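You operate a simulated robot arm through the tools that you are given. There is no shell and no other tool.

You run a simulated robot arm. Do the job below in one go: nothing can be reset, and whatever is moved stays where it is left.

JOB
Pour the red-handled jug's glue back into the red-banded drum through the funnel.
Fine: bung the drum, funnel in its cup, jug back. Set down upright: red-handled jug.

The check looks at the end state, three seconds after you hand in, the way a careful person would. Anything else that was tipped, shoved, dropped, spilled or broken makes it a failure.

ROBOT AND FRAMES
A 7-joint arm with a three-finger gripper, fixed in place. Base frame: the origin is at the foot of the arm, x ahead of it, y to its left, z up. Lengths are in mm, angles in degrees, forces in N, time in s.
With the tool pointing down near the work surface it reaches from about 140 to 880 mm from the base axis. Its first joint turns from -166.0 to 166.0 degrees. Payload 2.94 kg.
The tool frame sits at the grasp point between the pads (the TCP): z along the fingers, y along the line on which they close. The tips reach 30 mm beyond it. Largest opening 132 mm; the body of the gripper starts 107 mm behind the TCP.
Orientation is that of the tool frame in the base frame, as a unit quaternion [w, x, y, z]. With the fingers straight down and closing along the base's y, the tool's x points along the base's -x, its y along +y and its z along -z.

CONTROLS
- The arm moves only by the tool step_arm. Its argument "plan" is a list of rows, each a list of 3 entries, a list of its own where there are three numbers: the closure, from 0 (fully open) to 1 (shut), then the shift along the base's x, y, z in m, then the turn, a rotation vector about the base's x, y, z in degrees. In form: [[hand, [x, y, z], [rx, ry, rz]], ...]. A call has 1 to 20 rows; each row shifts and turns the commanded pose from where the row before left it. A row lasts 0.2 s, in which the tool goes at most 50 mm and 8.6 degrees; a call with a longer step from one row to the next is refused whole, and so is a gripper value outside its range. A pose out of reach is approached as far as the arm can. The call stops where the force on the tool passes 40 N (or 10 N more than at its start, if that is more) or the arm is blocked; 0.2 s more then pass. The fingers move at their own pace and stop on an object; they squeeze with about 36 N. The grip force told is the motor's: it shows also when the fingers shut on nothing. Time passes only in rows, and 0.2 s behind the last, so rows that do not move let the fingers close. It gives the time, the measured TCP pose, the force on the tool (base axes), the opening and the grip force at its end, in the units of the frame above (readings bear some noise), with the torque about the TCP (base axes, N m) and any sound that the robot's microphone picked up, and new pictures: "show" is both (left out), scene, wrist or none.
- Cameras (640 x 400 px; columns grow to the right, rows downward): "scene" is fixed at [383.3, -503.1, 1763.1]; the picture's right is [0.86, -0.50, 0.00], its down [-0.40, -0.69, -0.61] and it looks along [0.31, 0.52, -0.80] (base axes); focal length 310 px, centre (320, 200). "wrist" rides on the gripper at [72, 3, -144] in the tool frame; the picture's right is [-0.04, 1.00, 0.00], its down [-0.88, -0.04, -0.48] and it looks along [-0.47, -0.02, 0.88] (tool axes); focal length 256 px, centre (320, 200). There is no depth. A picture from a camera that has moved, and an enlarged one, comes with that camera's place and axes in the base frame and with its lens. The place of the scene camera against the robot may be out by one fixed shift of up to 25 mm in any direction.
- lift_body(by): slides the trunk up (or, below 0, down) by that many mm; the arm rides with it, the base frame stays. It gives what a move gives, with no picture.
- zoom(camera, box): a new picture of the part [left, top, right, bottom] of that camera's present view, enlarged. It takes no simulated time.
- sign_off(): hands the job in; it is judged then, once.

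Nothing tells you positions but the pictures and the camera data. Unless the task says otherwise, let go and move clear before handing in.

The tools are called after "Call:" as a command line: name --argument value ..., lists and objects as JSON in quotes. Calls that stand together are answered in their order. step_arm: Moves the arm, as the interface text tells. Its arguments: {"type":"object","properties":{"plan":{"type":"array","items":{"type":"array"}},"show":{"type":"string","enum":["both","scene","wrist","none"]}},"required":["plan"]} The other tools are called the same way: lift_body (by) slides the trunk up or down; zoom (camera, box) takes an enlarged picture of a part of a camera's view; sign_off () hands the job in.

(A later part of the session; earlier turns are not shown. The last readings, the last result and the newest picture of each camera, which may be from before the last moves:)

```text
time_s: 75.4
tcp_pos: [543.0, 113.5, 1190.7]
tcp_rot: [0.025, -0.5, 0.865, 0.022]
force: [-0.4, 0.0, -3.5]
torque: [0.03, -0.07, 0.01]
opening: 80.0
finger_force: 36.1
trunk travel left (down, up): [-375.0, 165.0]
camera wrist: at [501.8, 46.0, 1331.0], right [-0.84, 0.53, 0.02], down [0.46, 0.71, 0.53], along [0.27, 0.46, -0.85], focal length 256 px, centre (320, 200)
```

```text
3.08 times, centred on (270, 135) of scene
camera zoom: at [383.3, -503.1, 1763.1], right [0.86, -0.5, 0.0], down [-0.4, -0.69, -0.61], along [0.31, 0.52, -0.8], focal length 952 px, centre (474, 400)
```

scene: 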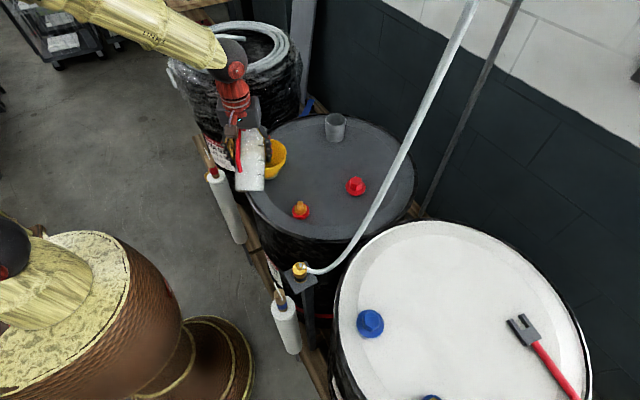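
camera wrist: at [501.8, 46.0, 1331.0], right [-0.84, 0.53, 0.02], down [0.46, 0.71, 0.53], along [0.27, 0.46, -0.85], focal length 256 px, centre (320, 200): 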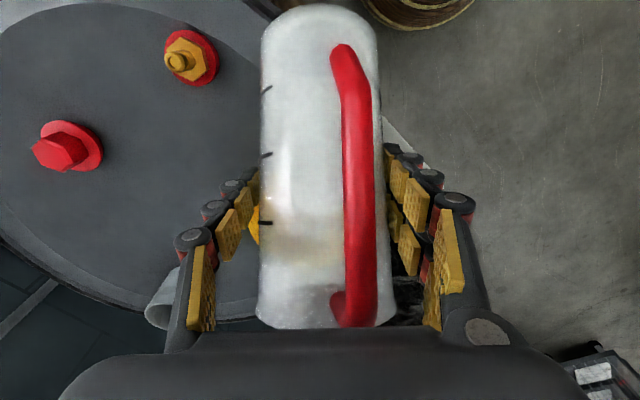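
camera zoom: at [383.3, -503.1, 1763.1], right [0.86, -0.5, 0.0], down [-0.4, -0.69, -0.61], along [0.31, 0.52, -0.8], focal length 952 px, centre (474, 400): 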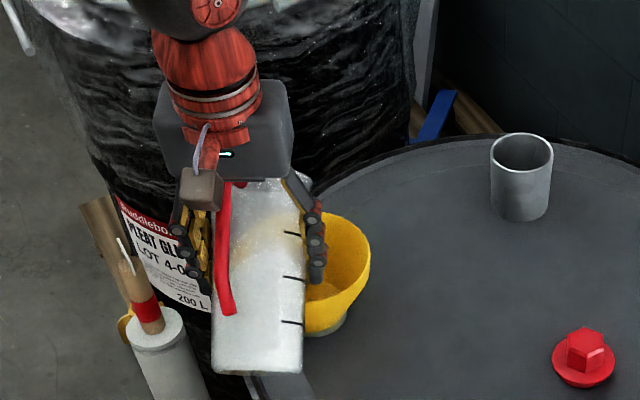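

Geometry puts the spout tip about 8 mm short of the funnel centre. I'll lower a bit and tilt slowly to 72°, pausing to watch for flow.

Call:
step_arm --plan '[[1.0, [-0.0008, 0.0018, -0.013], [0, 0, 0]], [1.0, [-0.0008, 0.0018, -0.013], [0, 0, 0]], [1.0, [0.0005, 0.001, 0.0037], [-3.45, 2.02, 0]], [1.0, [0.0006, 0.001, 0.0037], [-3.45, 2.02, 0]], [1.0, [0.001, 0.0017, 0.0036], [-3.45, 2.02, 0]], [1.0, [0.001, 0.0018, 0.0036], [-3.45, 2.02, 0]], [1.0, [0, 0, 0], [0, 0, 0]], [1.0, [0, 0, 0], [0, 0, 0]]]'

Call:
zoom --camera "scene" --box '[200, 70, 340, 200]'

```text
time_s: 77.2
tcp_pos: [543.6, 123.1, 1178.3]
tcp_rot: [-0.097, -0.497, 0.861, -0.047]
force: [-0.4, 0.4, -4.3]
torque: [0.04, -0.06, -0.02]
opening: 80.1
finger_force: 36.2
trunk travel left (down, up): [-375.0, 165.0]
camera wrist: at [523.7, 90.7, 1336.0], right [-0.84, 0.54, 0.01], down [0.52, 0.81, 0.28], along [0.14, 0.24, -0.96], focal length 256 px, centre (320, 200)
```

scene: 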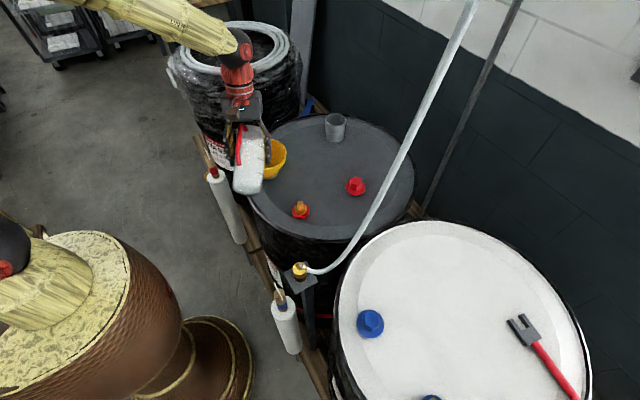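
wrist: 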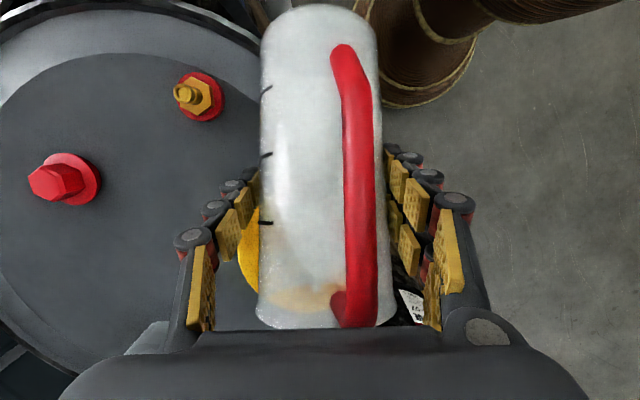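

```text
3.08 times, centred on (270, 135) of scene
camera zoom: at [383.3, -503.1, 1763.1], right [0.86, -0.5, 0.0], down [-0.4, -0.69, -0.61], along [0.31, 0.52, -0.8], focal length 952 px, centre (474, 400)
```

zoom: 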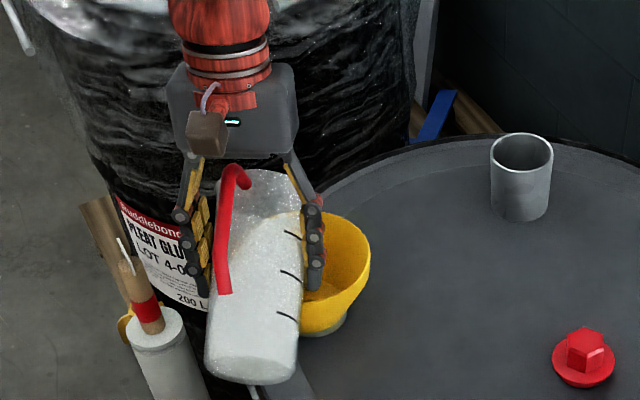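

Still no limit and no flow visible. I'll continue slowly to 84°.

Call:
step_arm --plan '[[1.0, [0.0014, 0.0024, 0.0034], [-3.45, 2.02, 0]], [1.0, [0.0, 0.0, 0.0], [0, 0, 0]], [1.0, [0.0015, 0.0025, 0.0034], [-3.45, 2.02, 0]], [1.0, [0, 0, 0], [0, 0, 0]], [1.0, [0, 0, 0], [0, 0, 0]], [1.0, [0.0018, 0.003, 0.003], [-3.45, 2.02, 0]], [1.0, [0, 0, 0], [0, 0, 0]], [1.0, [0, 0, 0], [0, 0, 0]], [1.0, [0, 0, 0], [0, 0, 0]]]'

Call:
zoom --camera "scene" --box '[200, 70, 340, 200]'

```text
time_s: 79.2
tcp_pos: [548.1, 131.0, 1188.6]
tcp_rot: [-0.187, -0.488, 0.847, -0.098]
force: [0.2, 0.1, -1.8]
torque: [0.05, -0.03, -0.02]
opening: 79.8
finger_force: 36.2
trunk travel left (down, up): [-375.0, 165.0]
camera wrist: at [545.3, 127.5, 1351.3], right [-0.84, 0.54, 0.0], down [0.54, 0.84, 0.07], along [0.04, 0.06, -1.0], focal length 256 px, centre (320, 200)
```

scene: 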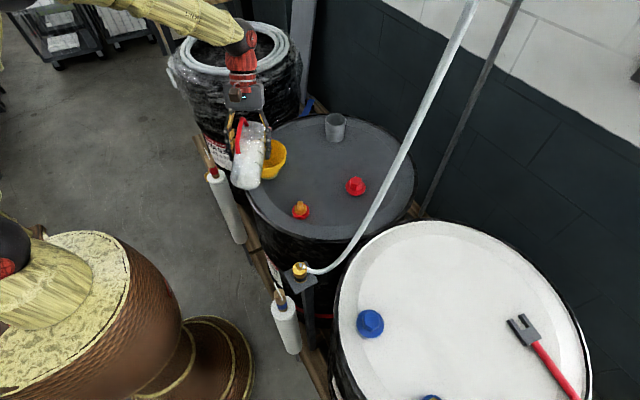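
wrist: 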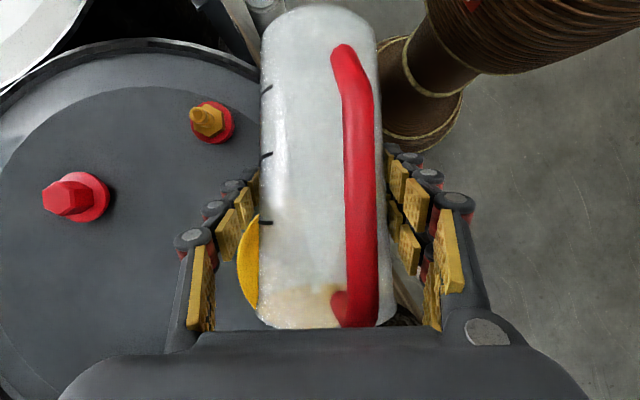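

```text
3.08 times, centred on (270, 135) of scene
camera zoom: at [383.3, -503.1, 1763.1], right [0.86, -0.5, 0.0], down [-0.4, -0.69, -0.61], along [0.31, 0.52, -0.8], focal length 952 px, centre (474, 400)
```

zoom: 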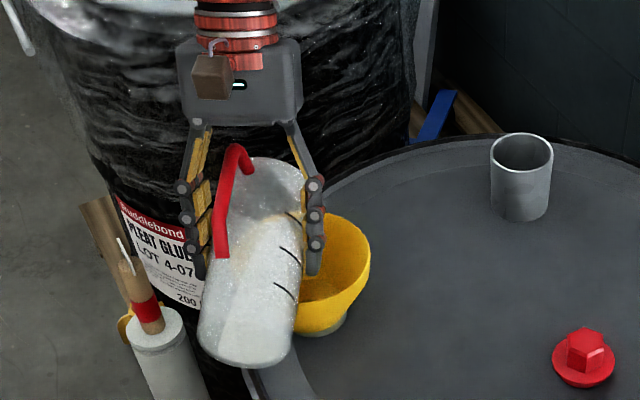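

The weight is dropping, so glue is flowing. I'll hold here a moment and then continue tilting.

Call:
step_arm --plan '[[1.0, [0, 0, 0], [0, 0, 0]], [1.0, [0, 0, 0], [0, 0, 0]], [1.0, [0, 0, 0], [0, 0, 0]], [1.0, [0, 0, 0], [0, 0, 0]], [1.0, [0, 0, 0], [0, 0, 0]], [1.0, [0, 0, 0], [0, 0, 0]], [1.0, [0, 0, 0], [0, 0, 0]], [1.0, [0, 0, 0], [0, 0, 0]], [1.0, [0, 0, 0], [0, 0, 0]], [1.0, [0, 0, 0], [0, 0, 0]]]'

Call:
zoom --camera "scene" --box '[220, 100, 330, 200]'

Call:
zoom --camera "wrist" --box '[180, 130, 460, 340]'

```text
time_s: 81.4
tcp_pos: [548.0, 130.5, 1189.5]
tcp_rot: [-0.186, -0.487, 0.847, -0.098]
force: [0.2, -0.4, -1.8]
torque: [0.03, -0.03, -0.01]
opening: 79.9
finger_force: 35.9
trunk travel left (down, up): [-375.0, 165.0]
camera wrist: at [545.3, 127.4, 1351.2], right [-0.84, 0.54, 0.0], down [0.54, 0.84, 0.07], along [0.04, 0.06, -1.0], focal length 256 px, centre (320, 200)
```

scene: 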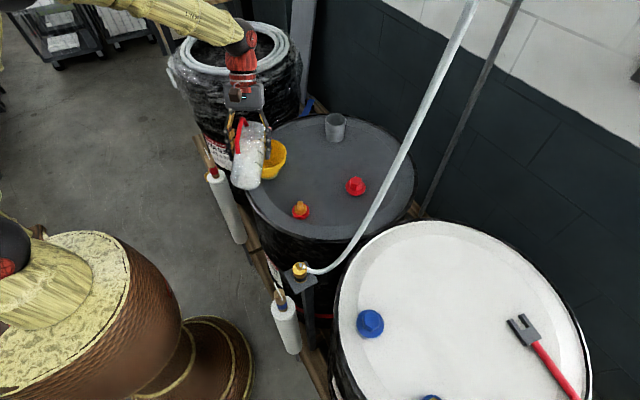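
wrist: 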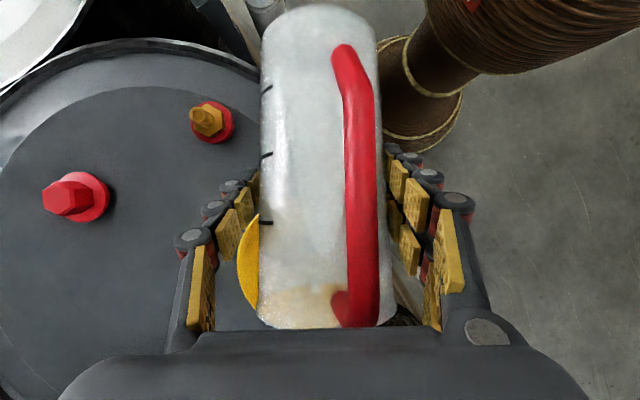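

```text
4.00 times, centred on (275, 150) of scene
camera zoom: at [383.3, -503.1, 1763.1], right [0.86, -0.5, 0.0], down [-0.4, -0.69, -0.61], along [0.31, 0.52, -0.8], focal length 1238 px, centre (500, 400)
```

zoom: 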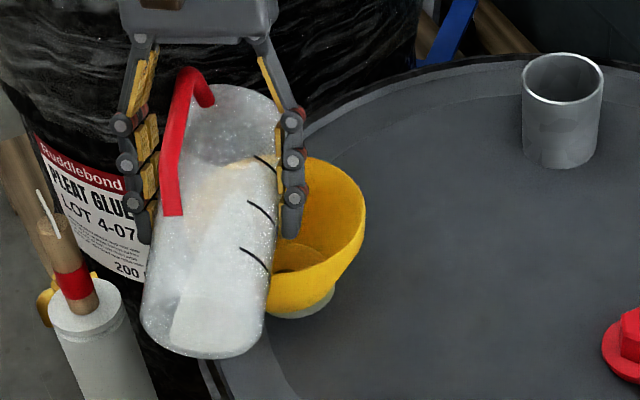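

```text
1.90 times, centred on (320, 235) of wrist
camera zoom: at [545.3, 127.4, 1351.2], right [-0.84, 0.54, 0.0], down [0.54, 0.84, 0.07], along [0.04, 0.06, -1.0], focal length 488 px, centre (320, 133)
```

zoom: 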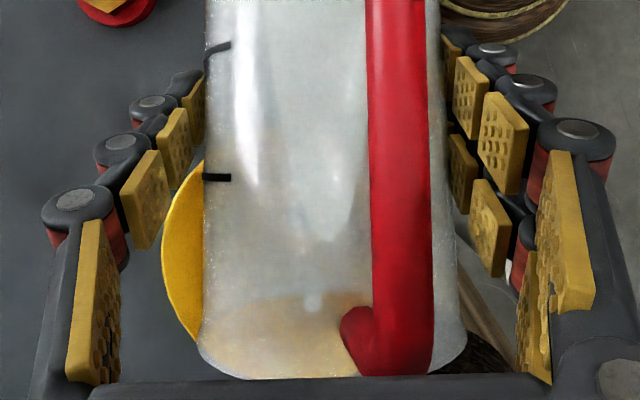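

Alignment still checks out in the wrist view, with the funnel right under the lip. About half has flowed, so I'll continue tilting to 104°.

Call:
step_arm --plan '[[1.0, [0.0019, 0.0031, 0.0029], [-3.45, 2.02, 0]], [1.0, [0, 0, 0], [0, 0, 0]], [1.0, [0, 0, 0], [0, 0, 0]], [1.0, [0.0021, 0.0037, 0.0047], [-3.45, 2.02, 0]], [1.0, [0, 0, 0], [0, 0, 0]], [1.0, [0, 0, 0], [0, 0, 0]], [1.0, [0.0022, 0.0037, 0.0048], [-3.45, 2.02, 0]], [1.0, [0, 0, 0], [0, 0, 0]], [1.0, [0, 0, 0], [0, 0, 0]], [1.0, [0, 0, 0], [0, 0, 0]], [1.0, [0.0025, 0.0042, 0.004], [-3.45, 2.02, 0]], [1.0, [0, 0, 0], [0, 0, 0]], [1.0, [0, 0, 0], [0, 0, 0]], [1.0, [0.0025, 0.0043, 0.0041], [-3.45, 2.02, 0]], [1.0, [0, 0, 0], [0, 0, 0]], [1.0, [0, 0, 0], [0, 0, 0]], [1.0, [0, 0, 0], [0, 0, 0]]]'

Call:
zoom --camera "scene" --box '[220, 100, 330, 200]'

```text
time_s: 85.0
tcp_pos: [558.6, 150.2, 1210.4]
tcp_rot: [-0.331, -0.462, 0.803, -0.181]
force: [0.7, -0.4, -1.2]
torque: [0.01, 0.01, 0.02]
opening: 79.8
finger_force: 36.7
trunk travel left (down, up): [-375.0, 165.0]
camera wrist: at [584.1, 195.3, 1365.1], right [-0.84, 0.53, -0.01], down [0.52, 0.81, -0.27], along [-0.13, -0.24, -0.96], focal length 256 px, centre (320, 200)
```

scene: 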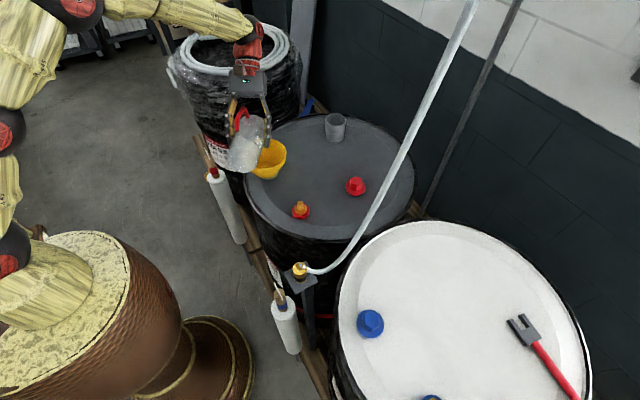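
wrist: 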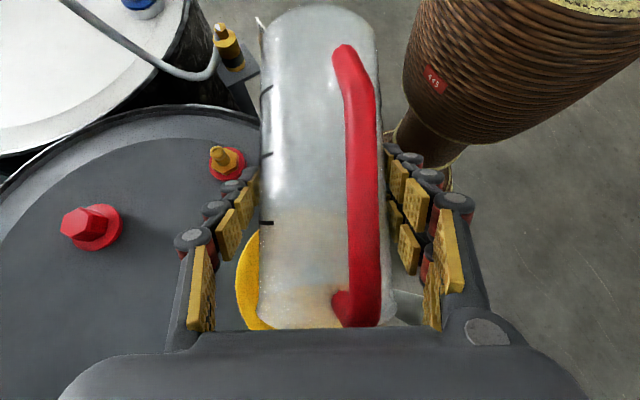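

```text
4.00 times, centred on (275, 150) of scene
camera zoom: at [383.3, -503.1, 1763.1], right [0.86, -0.5, 0.0], down [-0.4, -0.69, -0.61], along [0.31, 0.52, -0.8], focal length 1238 px, centre (500, 400)
```

zoom: 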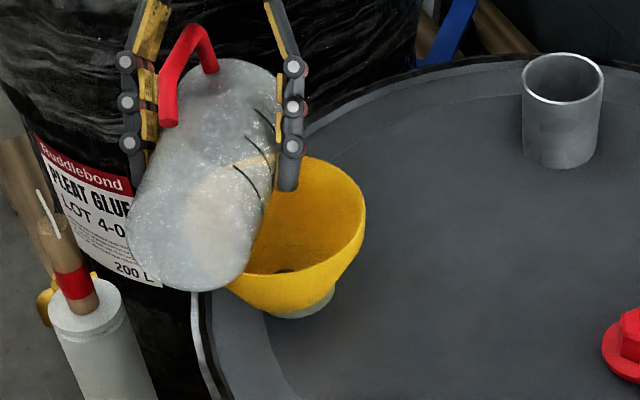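

The jug is nearly empty and I see no spill. I'll go on to 120° and let it drain.

Call:
step_arm --plan '[[1.0, [0.0027, 0.0047, 0.0034], [-3.45, 2.02, 0]], [1.0, [0.0027, 0.0047, 0.0034], [-3.45, 2.02, 0]], [1.0, [0, 0, 0], [0, 0, 0]], [1.0, [0, 0, 0], [0, 0, 0]], [1.0, [0.0029, 0.005, 0.0026], [-3.45, 2.02, 0]], [1.0, [0.0029, 0.005, 0.0026], [-3.45, 2.02, 0]], [1.0, [0, 0, 0], [0, 0, 0]], [1.0, [0, 0, 0], [0, 0, 0]], [1.0, [0, 0, 0], [0, 0, 0]], [1.0, [0, 0, 0], [0, 0, 0]], [1.0, [0, 0, 0], [0, 0, 0]], [1.0, [0, 0, 0], [0, 0, 0]], [1.0, [0, 0, 0], [0, 0, 0]], [1.0, [0, 0, 0], [0, 0, 0]], [1.0, [0, 0, 0], [0, 0, 0]], [1.0, [0, 0, 0], [0, 0, 0]], [1.0, [0, 0, 0], [0, 0, 0]], [1.0, [0, 0, 0], [0, 0, 0]]]'

Call:
zoom --camera "scene" --box '[220, 100, 330, 200]'

```text
time_s: 88.8
tcp_pos: [571.2, 170.2, 1222.2]
tcp_rot: [-0.439, -0.431, 0.75, -0.244]
force: [0.2, 0.6, -0.4]
torque: [-0.01, 0.01, -0.03]
opening: 79.7
finger_force: 35.9
trunk travel left (down, up): [-375.0, 165.0]
camera wrist: at [616.1, 248.7, 1357.3], right [-0.85, 0.53, -0.02], down [0.46, 0.71, -0.53], along [-0.26, -0.46, -0.85], focal length 256 px, centre (320, 200)
```

scene: 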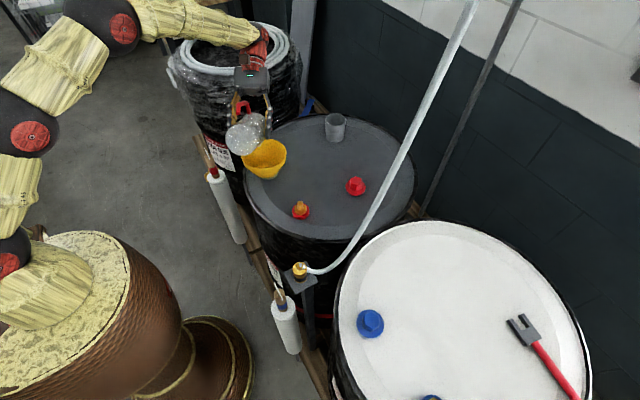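
wrist: 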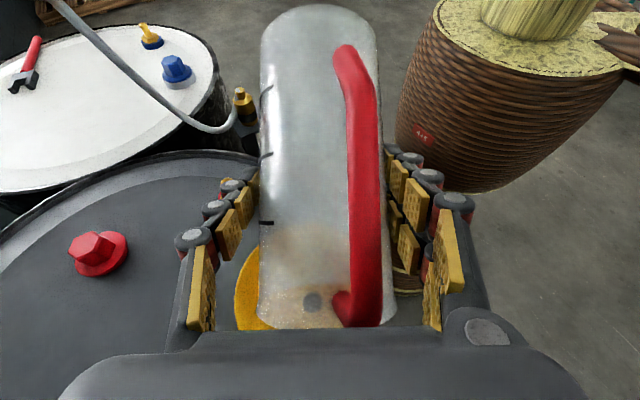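

```text
4.00 times, centred on (275, 150) of scene
camera zoom: at [383.3, -503.1, 1763.1], right [0.86, -0.5, 0.0], down [-0.4, -0.69, -0.61], along [0.31, 0.52, -0.8], focal length 1238 px, centre (500, 400)
```

zoom: 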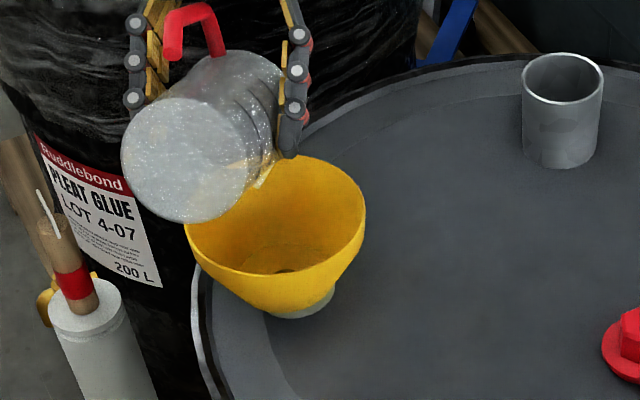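

The jug looks empty and the lip is inside the funnel's outline. I'll hold a few more seconds for drips.

Call:
step_arm --plan '[[1.0, [0, 0, 0], [0, 0, 0]], [1.0, [0, 0, 0], [0, 0, 0]], [1.0, [0, 0, 0], [0, 0, 0]], [1.0, [0, 0, 0], [0, 0, 0]], [1.0, [0, 0, 0], [0, 0, 0]], [1.0, [0, 0, 0], [0, 0, 0]], [1.0, [0, 0, 0], [0, 0, 0]], [1.0, [0, 0, 0], [0, 0, 0]], [1.0, [0, 0, 0], [0, 0, 0]], [1.0, [0, 0, 0], [0, 0, 0]], [1.0, [0, 0, 0], [0, 0, 0]], [1.0, [0, 0, 0], [0, 0, 0]], [1.0, [0, 0, 0], [0, 0, 0]], [1.0, [0, 0, 0], [0, 0, 0]], [1.0, [0, 0, 0], [0, 0, 0]], [1.0, [0, 0, 0], [0, 0, 0]], [1.0, [0, 0, 0], [0, 0, 0]], [1.0, [0, 0, 0], [0, 0, 0]], [1.0, [0, 0, 0], [0, 0, 0]], [1.0, [0, 0, 0], [0, 0, 0]]]' --show "scene"

Call:
zoom --camera "scene" --box '[225, 105, 305, 190]'

```text
time_s: 93.0
tcp_pos: [570.4, 168.4, 1222.1]
tcp_rot: [-0.439, -0.431, 0.75, -0.243]
force: [0.0, 0.0, -0.4]
torque: [0.01, 0.0, 0.02]
opening: 79.7
finger_force: 36.2
trunk travel left (down, up): [-375.0, 165.0]
```

scene: 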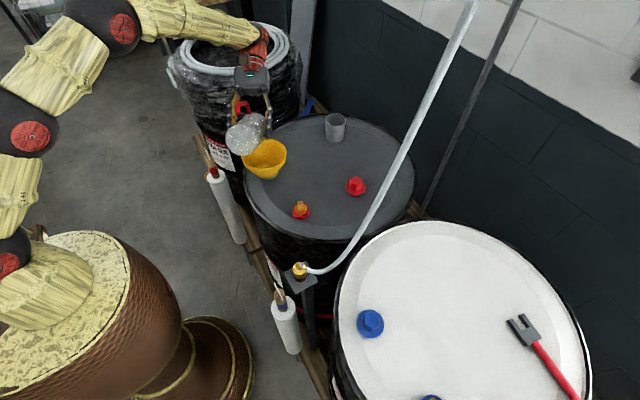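

```text
4.71 times, centred on (265, 148) of scene
camera zoom: at [383.3, -503.1, 1763.1], right [0.86, -0.5, 0.0], down [-0.4, -0.69, -0.61], along [0.31, 0.52, -0.8], focal length 1456 px, centre (579, 447)
```

zoom: 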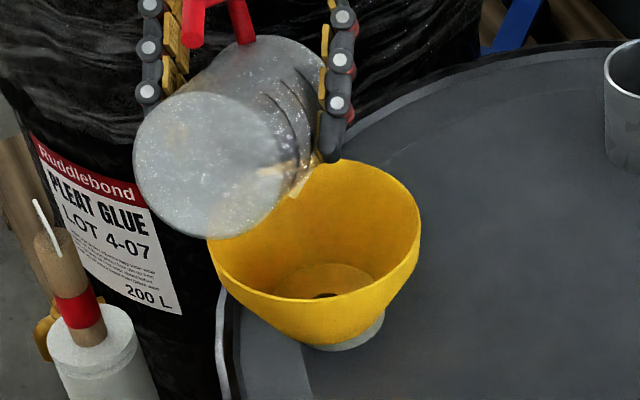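

Draining is complete. I'll tilt the jug back over the funnel, then raise and yaw back to radial.

Call:
step_arm --plan '[[1.0, [-0.0059, -0.0101, -0.0052], [6.9, -4.05, 0]], [1.0, [-0.0055, -0.0094, -0.0068], [6.9, -4.05, 0]], [1.0, [-0.005, -0.0085, -0.0075], [6.9, -4.05, 0]], [1.0, [-0.0043, -0.0074, -0.005], [6.9, -4.05, 0]], [1.0, [-0.0037, -0.0062, 0.0], [6.9, -4.05, 0]], [1.0, [-0.0029, -0.0049, 0.005], [6.9, -4.05, 0]], [1.0, [-0.002, -0.0035, 0.01], [6.9, -4.05, 0]], [1.0, [-0.0011, -0.0019, 0.015], [6.9, -4.05, 0]], [1.0, [0, 0, 0.025], [0, 0, 0]], [1.0, [0, 0, 0.02], [0, 0, 0]], [1.0, [0, 0, 0], [0, 0, 0]]]'

Call:
zoom --camera "scene" --box '[200, 60, 360, 200]'

```text
time_s: 95.4
tcp_pos: [540.2, 119.1, 1272.5]
tcp_rot: [0.026, -0.5, 0.865, 0.021]
force: [0.2, 0.2, -0.8]
torque: [-0.02, 0.03, 0.0]
opening: 79.6
finger_force: 35.9
trunk travel left (down, up): [-375.0, 165.0]
camera wrist: at [499.6, 49.8, 1412.7], right [-0.84, 0.54, 0.01], down [0.46, 0.71, 0.53], along [0.27, 0.46, -0.85], focal length 256 px, centre (320, 200)
```

scene: 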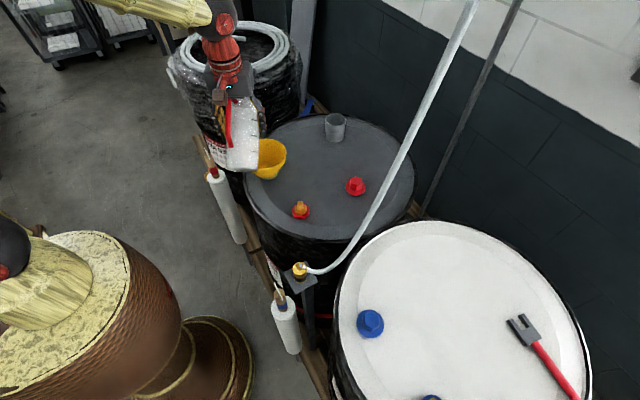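
wrist: 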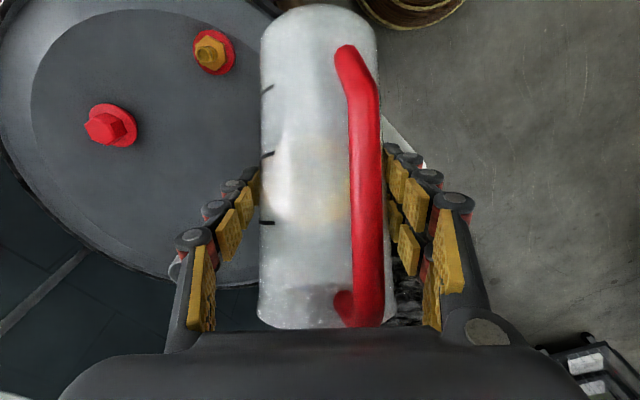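

```text
2.86 times, centred on (280, 130) of scene
camera zoom: at [383.3, -503.1, 1763.1], right [0.86, -0.5, 0.0], down [-0.4, -0.69, -0.61], along [0.31, 0.52, -0.8], focal length 884 px, centre (434, 400)
```

zoom: 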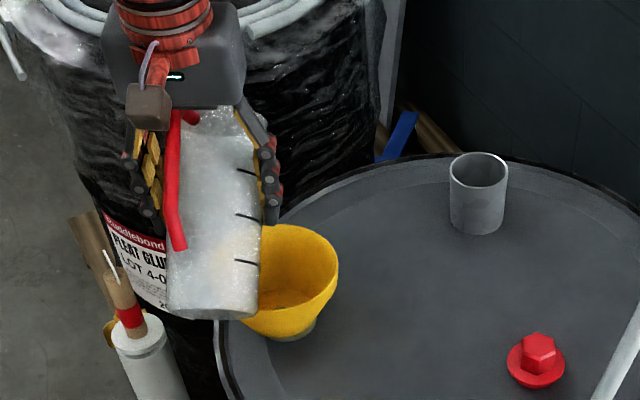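

Everything looks clean. I'll reverse the yaw back to radial and bring the jug upright along the same path.

Call:
step_arm --plan '[[1.0, [-0.003, 0.0082, 0], [0, 0, -7]], [1.0, [-0.003, 0.0082, 0], [0, 0, -7]], [1.0, [-0.003, 0.0082, 0], [0, 0, -7]], [1.0, [-0.003, 0.0082, 0], [0, 0, -7]], [1.0, [-0.003, 0.0082, 0], [0, 0, -7]], [1.0, [-0.003, 0.0082, 0], [0, 0, -7]], [1.0, [0.0114, 0.0036, 0], [2.43, -7.62, 0]], [1.0, [0.0114, 0.0036, 0], [2.43, -7.62, 0]], [1.0, [0.0114, 0.0036, 0], [2.43, -7.62, 0]], [1.0, [0.0114, 0.0036, 0], [2.43, -7.62, 0]], [1.0, [0.0114, 0.0036, 0], [2.43, -7.62, 0]], [1.0, [0.0076, 0.0024, 0], [2.43, -7.62, 0]], [1.0, [0.0, 0.0, 0], [2.43, -7.62, 0]], [1.0, [0, 0, 0], [0, 0, 0]]]'

```text
time_s: 98.4
tcp_pos: [585.3, 187.4, 1272.3]
tcp_rot: [0.493, -0.139, 0.855, 0.08]
force: [0.6, 0.5, 0.0]
torque: [-0.01, -0.02, 0.0]
opening: 79.2
finger_force: 35.3
trunk travel left (down, up): [-375.0, 165.0]
camera wrist: at [434.1, 141.5, 1284.0], right [-0.3, 0.95, 0.04], down [0.04, -0.03, 1.0], along [0.95, 0.3, -0.03], focal length 256 px, centre (320, 200)
```

scene: 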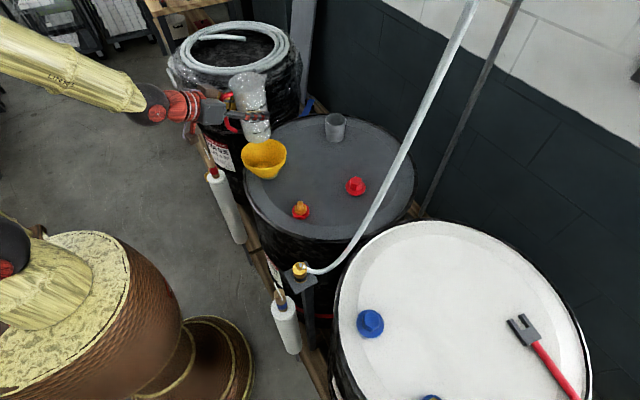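
wrist: 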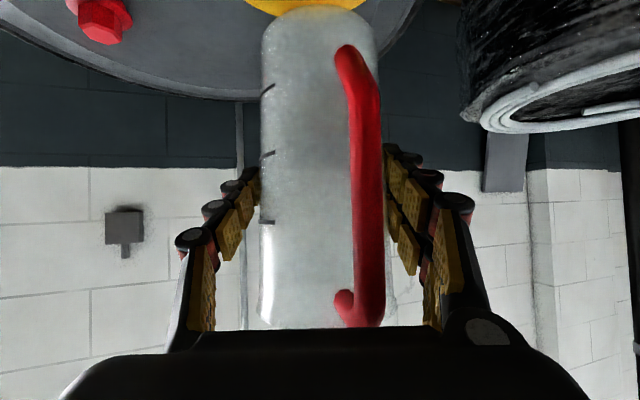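

The jug is upright and I saw no limits. I'll now yaw to −72° and carry it back past the tube the way it came.

Call:
step_arm --plan '[[1.0, [-0.003, 0.002, 0], [0, 0, -7.5]], [1.0, [-0.003, 0.002, 0], [0, 0, -7.5]], [1.0, [-0.003, 0.002, 0], [0, 0, -7.5]], [1.0, [-0.003, 0.002, 0], [0, 0, -7.5]], [1.0, [-0.003, 0.002, 0], [0, 0, -7.5]], [1.0, [-0.003, 0.002, 0], [0, 0, -7.5]], [1.0, [-0.003, 0.002, 0], [0, 0, -7.5]], [1.0, [-0.003, 0.002, 0], [0, 0, -7.5]], [1.0, [-0.003, 0.002, 0], [0, 0, -7.5]], [1.0, [-0.003, 0.002, 0], [0, 0, -7.5]], [1.0, [-0.003, 0.002, 0], [0, 0, -7.5]], [1.0, [-0.003, 0.002, 0], [0, 0, -7.5]], [1.0, [0, 0, 0], [0, 0, 0]]]'

```text
time_s: 101.2
tcp_pos: [550.8, 212.7, 1272.7]
tcp_rot: [0.404, 0.508, 0.703, -0.291]
force: [-0.3, 0.9, -0.8]
torque: [-0.04, 0.0, -0.02]
opening: 79.4
finger_force: 36.2
trunk travel left (down, up): [-375.0, 165.0]
camera wrist: at [503.5, 366.9, 1284.1], right [0.95, 0.29, 0.04], down [-0.03, -0.04, 1.0], along [0.3, -0.95, -0.03], focal length 256 px, centre (320, 200)
```

scene: 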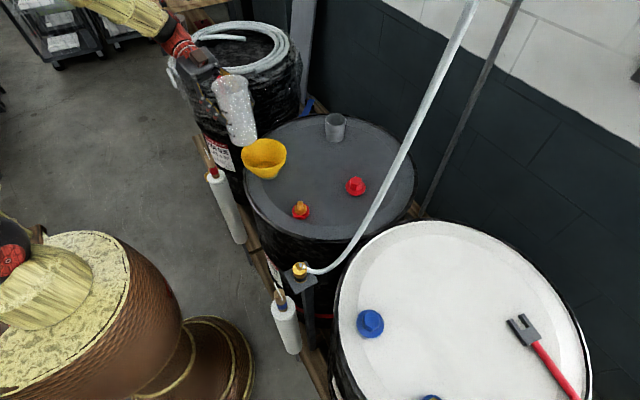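
wrist: 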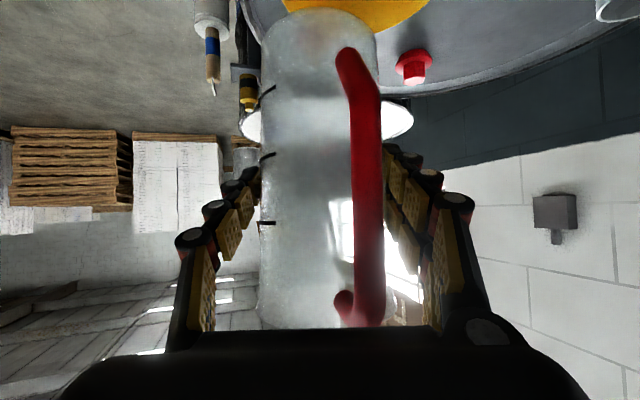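

Call:
step_arm --plan '[[1.0, [-0.015, -0.02, 0], [0, 0, 0]], [1.0, [-0.02, -0.035, 0], [0, 0, 0]], [1.0, [-0.02, -0.035, 0], [0, 0, 0]], [1.0, [-0.02, -0.035, 0], [0, 0, 0]], [1.0, [-0.02, -0.035, 0], [0, 0, 0]], [1.0, [0, -0.04, 0], [0, 0, 0]], [1.0, [0, -0.04, 0], [0, 0, 0]], [1.0, [0, -0.04, 0], [0, 0, 0]], [1.0, [0, -0.04, 0], [0, 0, 0]], [1.0, [0, -0.04, 0], [0, 0, 0]], [1.0, [0, -0.04, 0], [0, 0, 0]], [1.0, [0, -0.035, 0], [0, 0, 0]], [1.0, [0, -0.025, 0], [0, 0, 0]], [1.0, [0, 0, 0], [0, 0, 0]]]'

```text
time_s: 104.2
tcp_pos: [455.9, -249.1, 1270.7]
tcp_rot: [0.403, 0.508, 0.703, -0.291]
force: [0.4, 0.1, -0.9]
torque: [-0.01, 0.01, 0.03]
opening: 79.5
finger_force: 35.9
trunk travel left (down, up): [-375.0, 165.0]
camera wrist: at [407.8, -95.2, 1282.0], right [0.95, 0.3, 0.04], down [-0.03, -0.04, 1.0], along [0.3, -0.95, -0.03], focal length 256 px, centre (320, 200)
```

scene: 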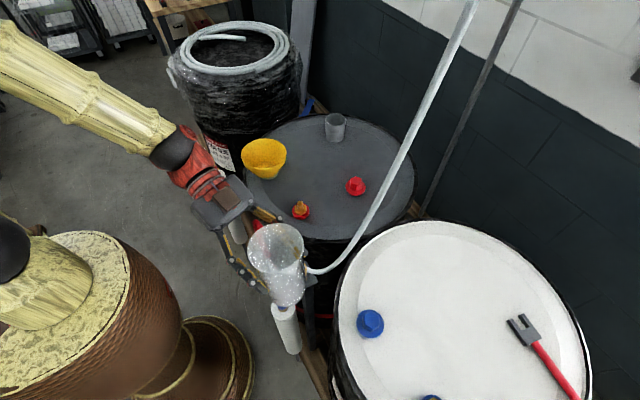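
wrist: 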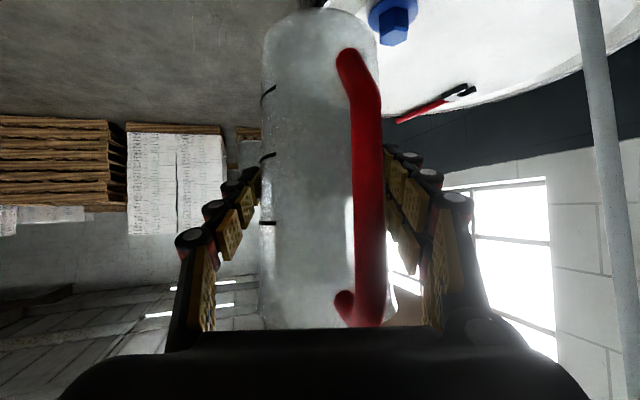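

Call:
step_arm --plan '[[1.0, [0.004, -0.02, 0], [0, 0, 4]], [1.0, [0.008, -0.02, 0], [0, 0, 8]], [1.0, [0.012, -0.015, 0], [0, 0, 8]], [1.0, [0.014, -0.01, 0], [0, 0, 8]], [1.0, [0.014, -0.01, 0], [0, 0, 8]], [1.0, [0.014, -0.008, 0], [0, 0, 8]], [1.0, [0.014, -0.008, 0], [0, 0, 8]], [1.0, [0.01, 0, 0], [0, 0, 5.9]], [1.0, [0, 0, 0], [0, 0, 0]]]'

```text
time_s: 106.2
tcp_pos: [546.7, -339.1, 1271.4]
tcp_rot: [0.494, 0.103, 0.861, -0.059]
force: [0.0, -0.3, -1.4]
torque: [0.01, 0.04, 0.0]
opening: 79.4
finger_force: 35.2
trunk travel left (down, up): [-375.0, 165.0]
camera wrist: at [390.8, -296.7, 1283.0], right [0.26, 0.97, 0.04], down [0.02, -0.05, 1.0], along [0.97, -0.25, -0.03], focal length 256 px, centre (320, 200)
```

scene: 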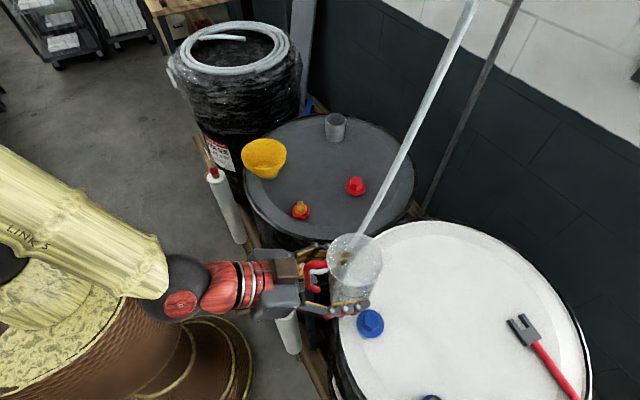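
wrist: 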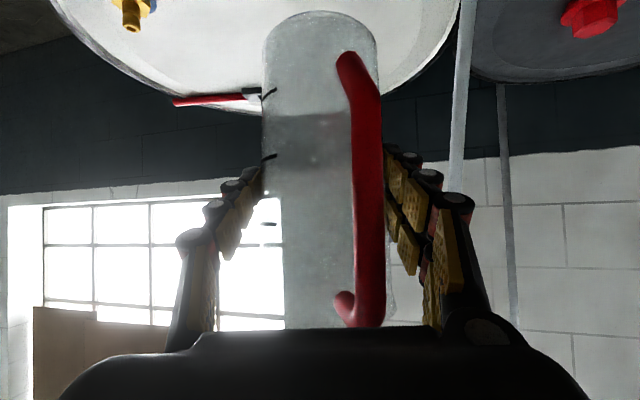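

Call:
step_arm --plan '[[1.0, [0.02, -0.004, -0.005], [0, 0, 0]], [1.0, [0.035, -0.0072, -0.01], [0, 0, 0]], [1.0, [0.038, -0.0078, -0.012], [0, 0, 0]], [1.0, [0.038, -0.0078, -0.015], [0, 0, 0]], [1.0, [0.038, -0.0078, -0.015], [0, 0, 0]], [1.0, [0.038, -0.0078, -0.015], [0, 0, 0]], [1.0, [0.038, -0.0078, -0.015], [0, 0, 0]], [1.0, [0.028, -0.0058, -0.015], [0, 0, 0]], [1.0, [0.015, -0.003, -0.01], [0, 0, 0]], [1.0, [0, 0, 0], [0, 0, 0]]]'

Call:
zoom --camera "scene" --box '[370, 200, 530, 320]'

```text
time_s: 108.4
tcp_pos: [833.7, -398.0, 1160.6]
tcp_rot: [0.494, 0.103, 0.861, -0.059]
force: [-0.4, -0.1, -0.2]
torque: [-0.02, 0.04, 0.0]
opening: 79.3
finger_force: 35.8
trunk travel left (down, up): [-375.0, 165.0]
camera wrist: at [679.6, -356.1, 1172.9], right [0.26, 0.97, 0.04], down [0.02, -0.04, 1.0], along [0.97, -0.26, -0.03], focal length 256 px, centre (320, 200)
```

scene: 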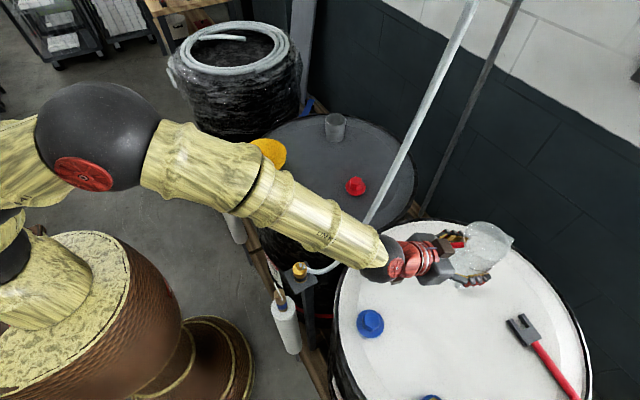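
wrist: 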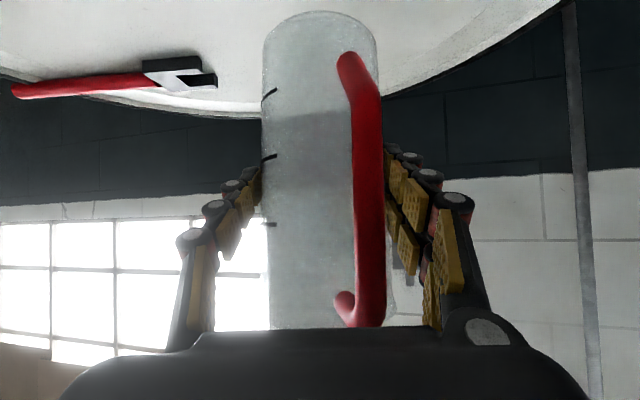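

```text
3.33 times, centred on (450, 260) of scene
camera zoom: at [383.3, -503.1, 1763.1], right [0.86, -0.5, 0.0], down [-0.4, -0.69, -0.61], along [0.31, 0.52, -0.8], focal length 1032 px, centre (-113, 0)
```

zoom: 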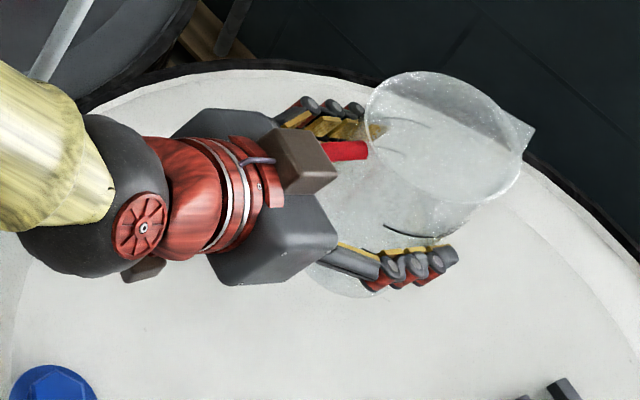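

The jug is back above its spot. I'll lower it gently until it touches.

Call:
step_arm --plan '[[1.0, [0, 0, -0.015], [0, 0, 0]], [1.0, [0, 0, -0.015], [0, 0, 0]], [1.0, [0, 0, -0.008], [0, 0, 0]], [1.0, [0, 0, -0.003], [0, 0, 0]], [1.0, [0, 0, 0], [0, 0, 0]]]' --show "wrist"

Call:
zoom --camera "scene" --box '[370, 200, 530, 320]'

```text
time_s: 109.6
tcp_pos: [833.2, -400.7, 1118.8]
tcp_rot: [0.495, 0.103, 0.861, -0.058]
force: [-0.5, -0.6, 0.2]
torque: [-0.03, 0.03, 0.0]
opening: 79.3
finger_force: 35.5
trunk travel left (down, up): [-375.0, 165.0]
camera wrist: at [678.8, -356.5, 1131.3], right [0.26, 0.97, 0.04], down [0.02, -0.05, 1.0], along [0.97, -0.26, -0.03], focal length 256 px, centre (320, 200)
```

wrist: 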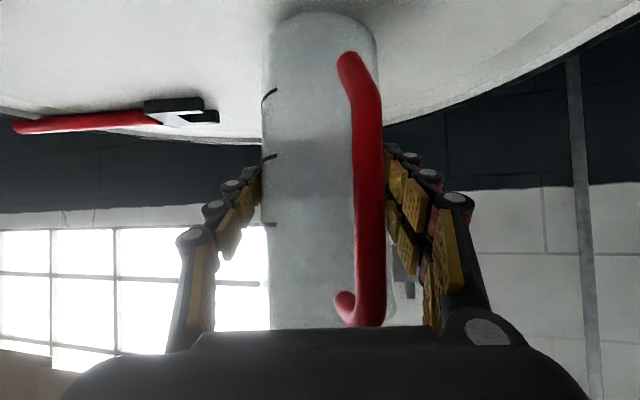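

```text
3.33 times, centred on (450, 260) of scene
camera zoom: at [383.3, -503.1, 1763.1], right [0.86, -0.5, 0.0], down [-0.4, -0.69, -0.61], along [0.31, 0.52, -0.8], focal length 1032 px, centre (-113, 0)
```

zoom: 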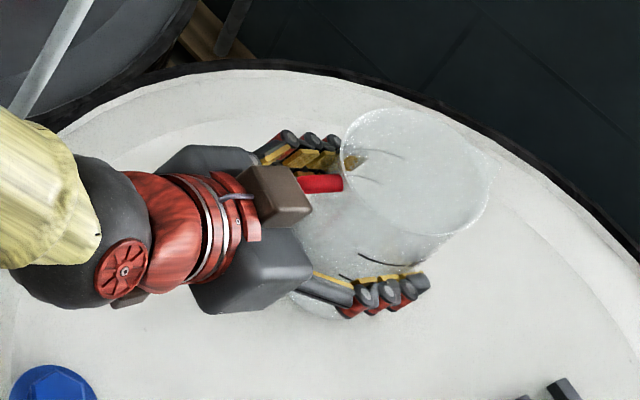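

Call:
step_arm --plan '[[1.0, [0, 0, -0.003], [0, 0, 0]], [1.0, [0, 0, -0.002], [0, 0, 0]], [1.0, [0, 0, -0.002], [0, 0, 0]], [1.0, [0, 0, 0], [0, 0, 0]]]' --show "none"

```text
time_s: 110.6
tcp_pos: [833.3, -399.0, 1112.5]
tcp_rot: [0.494, 0.103, 0.861, -0.059]
force: [0.4, 0.6, 0.5]
torque: [-0.02, 0.06, 0.0]
opening: 79.6
finger_force: 36.1
trunk travel left (down, up): [-375.0, 165.0]
```

Call:
step_arm --plan '[[1.0, [0, 0, -0.002], [0, 0, 0]], [1.0, [0, 0, -0.002], [0, 0, 0]], [1.0, [0, 0, 0], [0, 0, 0]]]' --show "none"

```text
time_s: 111.4
tcp_pos: [833.4, -399.0, 1112.3]
tcp_rot: [0.496, 0.103, 0.86, -0.059]
force: [-2.1, 0.1, 13.8]
torque: [-0.17, 0.45, -0.01]
opening: 79.3
finger_force: 35.8
trunk travel left (down, up): [-375.0, 165.0]
```

Contact is on the base's near edge, a slight lean. I'll correct by about 1.5° and re-check.

Call:
step_arm --plan '[[1.0, [0, 0, 0.002], [0, 0, 0]], [1.0, [0, 0, 0], [0.36, 1.46, 0]], [1.0, [0, 0, -0.002], [0, 0, 0]], [1.0, [0, 0, 0], [0, 0, 0]]]' --show "none"

```text
time_s: 112.4
tcp_pos: [833.9, -397.7, 1111.9]
tcp_rot: [0.485, 0.103, 0.866, -0.058]
force: [3.2, 1.5, 20.7]
torque: [-0.66, -0.71, 0.14]
opening: 79.1
finger_force: 36.2
trunk travel left (down, up): [-375.0, 165.0]
```

Now the far edge touches, so it's within about a degree of flat. I'll ease half a degree back, unload, and release.

Call:
step_arm --plan '[[1.0, [0, 0, 0.0015], [-0.17, -0.7, 0]], [1.0, [0, 0, 0.0], [0, 0, 0]], [0.38, [0, 0, 0], [0, 0, 0]], [0.34, [0, 0, 0], [0, 0, 0]], [0.28, [0, 0, 0], [0, 0, 0]], [0.15, [0, 0, 0], [0, 0, 0]], [0.0, [0, 0, 0], [0, 0, 0]], [0.0, [0, 0, 0], [0, 0, 0]], [0.0, [0, 0, 0], [0, 0, 0]]]'

Call:
zoom --camera "scene" --box '[370, 200, 530, 320]'

```text
time_s: 114.4
tcp_pos: [833.2, -399.3, 1109.4]
tcp_rot: [0.488, 0.104, 0.865, -0.058]
force: [0.0, 0.1, 0.6]
torque: [0.01, -0.01, 0.0]
opening: 132.0
finger_force: 0.0
trunk travel left (down, up): [-375.0, 165.0]
camera wrist: at [679.3, -356.4, 1123.0], right [0.26, 0.97, 0.04], down [0.04, -0.05, 1.0], along [0.97, -0.26, -0.05], focal length 256 px, centre (320, 200)
```

scene: 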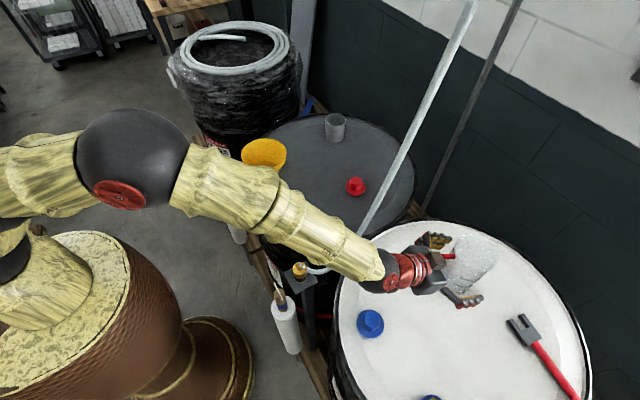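
wrist: 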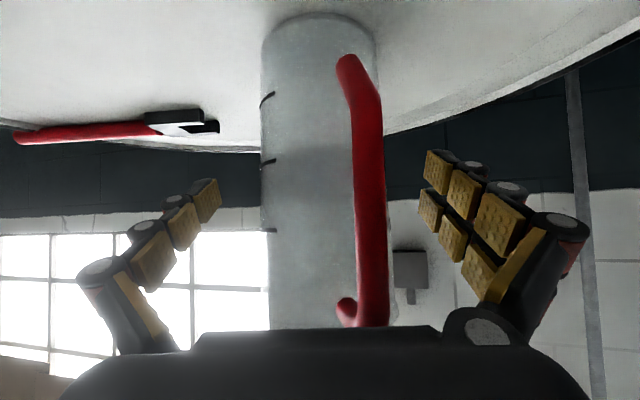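

```text
3.33 times, centred on (450, 260) of scene
camera zoom: at [383.3, -503.1, 1763.1], right [0.86, -0.5, 0.0], down [-0.4, -0.69, -0.61], along [0.31, 0.52, -0.8], focal length 1032 px, centre (-113, 0)
```

zoom: 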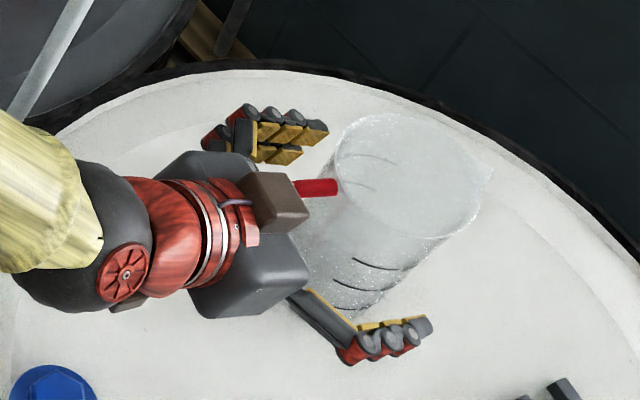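

The jug stands upright in its place. I'll back straight off along the tool direction, then raise.

Call:
step_arm --plan '[[0, [-0.0194, 0.0047, 0.001], [0, 0, 0]], [0, [-0.029, 0.007, 0.002], [0, 0, 0]], [0, [-0.034, 0.0082, 0.003], [0, 0, 0]], [0, [-0.034, 0.0082, 0.01], [0, 0, 0]], [0, [-0.034, 0.0082, 0.02], [0, 0, 0]], [0, [-0.034, 0.0082, 0.025], [0, 0, 0]], [0, [-0.034, 0.0082, 0.03], [0, 0, 0]], [0, [-0.02, 0.0, 0.03], [0, 0, 0]], [0, [0, 0, 0.03], [0, 0, 0]], [0, [0, 0, 0], [0, 0, 0]]]'

Call:
zoom --camera "scene" --box '[400, 210, 540, 320]'

```text
time_s: 116.6
tcp_pos: [593.8, -345.5, 1261.7]
tcp_rot: [0.489, 0.103, 0.865, -0.057]
force: [-0.5, -0.5, -0.4]
torque: [0.01, -0.02, 0.01]
opening: 132.0
finger_force: 0.0
trunk travel left (down, up): [-375.0, 165.0]
camera wrist: at [439.4, -303.9, 1274.9], right [0.26, 0.97, 0.04], down [0.04, -0.05, 1.0], along [0.97, -0.26, -0.05], focal length 256 px, centre (320, 200)
```

scene: 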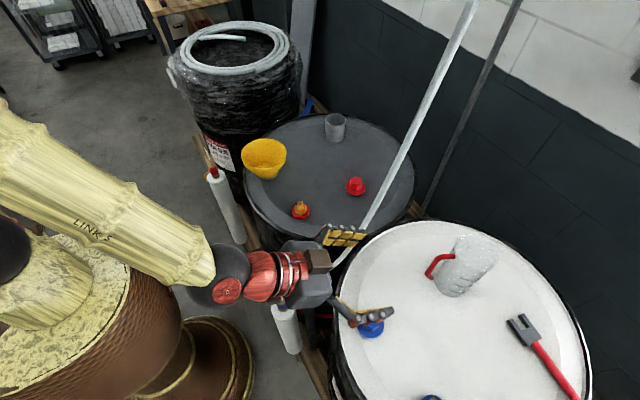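
wrist: 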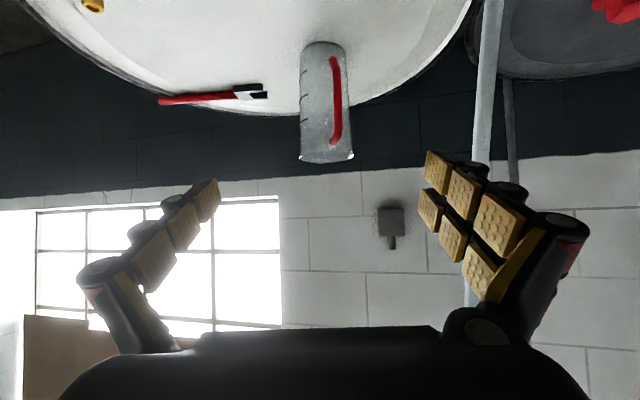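

```text
3.64 times, centred on (470, 265) of scene
camera zoom: at [383.3, -503.1, 1763.1], right [0.86, -0.5, 0.0], down [-0.4, -0.69, -0.61], along [0.31, 0.52, -0.8], focal length 1125 px, centre (-226, -36)
```

zoom: 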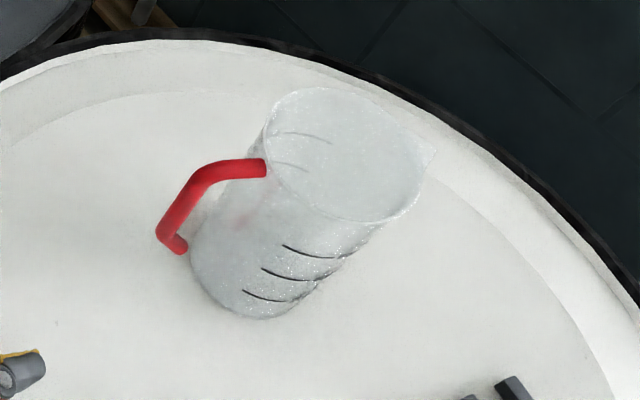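

The jug is back, empty and upright. Next is the funnel: I'll bring the tool down-pointing radially, clear of the tube, and then cross over.

Call:
step_arm --plan '[[0, [-0.03, -0.005, 0.02], [0, 0, -8.2]], [0, [-0.03, -0.005, 0.02], [0, 0, -8.2]], [0, [-0.01, 0, 0.01], [3.72, 6.39, 0]], [0, [-0.01, 0, 0.01], [3.72, 6.39, 0]], [0, [0, 0, 0.01], [3.72, 6.39, 0]], [0, [0, 0, 0.01], [3.72, 6.39, 0]], [0, [0, 0, 0.01], [3.72, 6.39, 0]], [0, [0, 0, 0], [3.72, 6.39, 0]], [0, [0, 0, 0], [3.72, 6.39, 0]], [0, [0, 0, 0], [3.72, 6.39, 0]], [0, [0, 0, 0], [0, 0, 0]]]'

```text
time_s: 119.0
tcp_pos: [504.4, -334.2, 1297.5]
tcp_rot: [0.174, 0.245, 0.954, 0.019]
force: [-0.3, 0.8, 0.4]
torque: [-0.07, -0.04, -0.02]
opening: 132.0
finger_force: 0.0
out of reach, approached as far as the arm can: row 4, 5, 6, 8, 9, 10
trunk travel left (down, up): [-375.0, 165.0]
camera wrist: at [397.8, -289.1, 1411.6], right [0.5, 0.86, 0.14], down [0.54, -0.43, 0.72], along [0.68, -0.29, -0.68], focal length 256 px, centre (320, 200)
```

scene: 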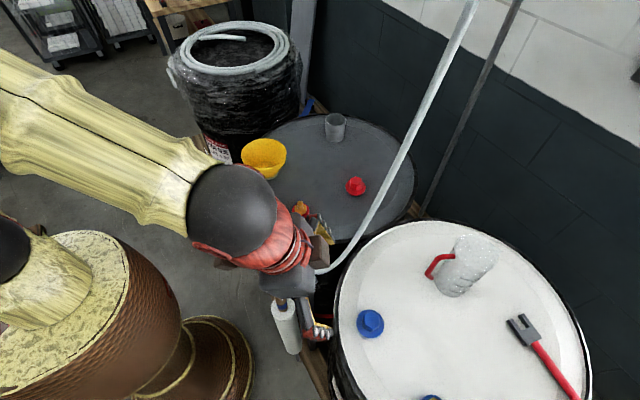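
wrist: 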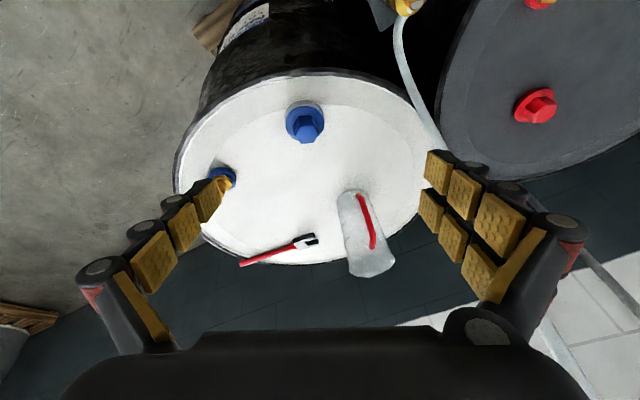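

The wrist picked the wrong branch again because I was slightly off-plane. I'll pitch back up exactly in the arm's plane and go through again.

Call:
step_arm --plan '[[0, [0, 0, 0], [-4.84, -6.04, -1.39]], [0, [0, 0, 0], [-4.84, -6.04, -1.39]], [0, [0, 0, 0], [-4.84, -6.04, -1.39]], [0, [0, 0, 0], [-4.84, -6.04, -1.39]], [0, [0, 0, 0], [-4.84, -6.04, -1.39]], [0, [0, 0, 0], [-4.84, -6.04, -1.39]], [0, [0, 0, 0], [0, 0, 0]]]' --show "none"

```text
time_s: 120.6
tcp_pos: [509.1, -337.2, 1297.8]
tcp_rot: [0.484, 0.254, 0.823, -0.154]
force: [1.7, -0.7, 19.1]
torque: [1.15, 1.4, -0.04]
opening: 131.2
finger_force: 0.0
out of reach, approached as far as the arm can: row 1, 4
trunk travel left (down, up): [-375.0, 165.0]
```

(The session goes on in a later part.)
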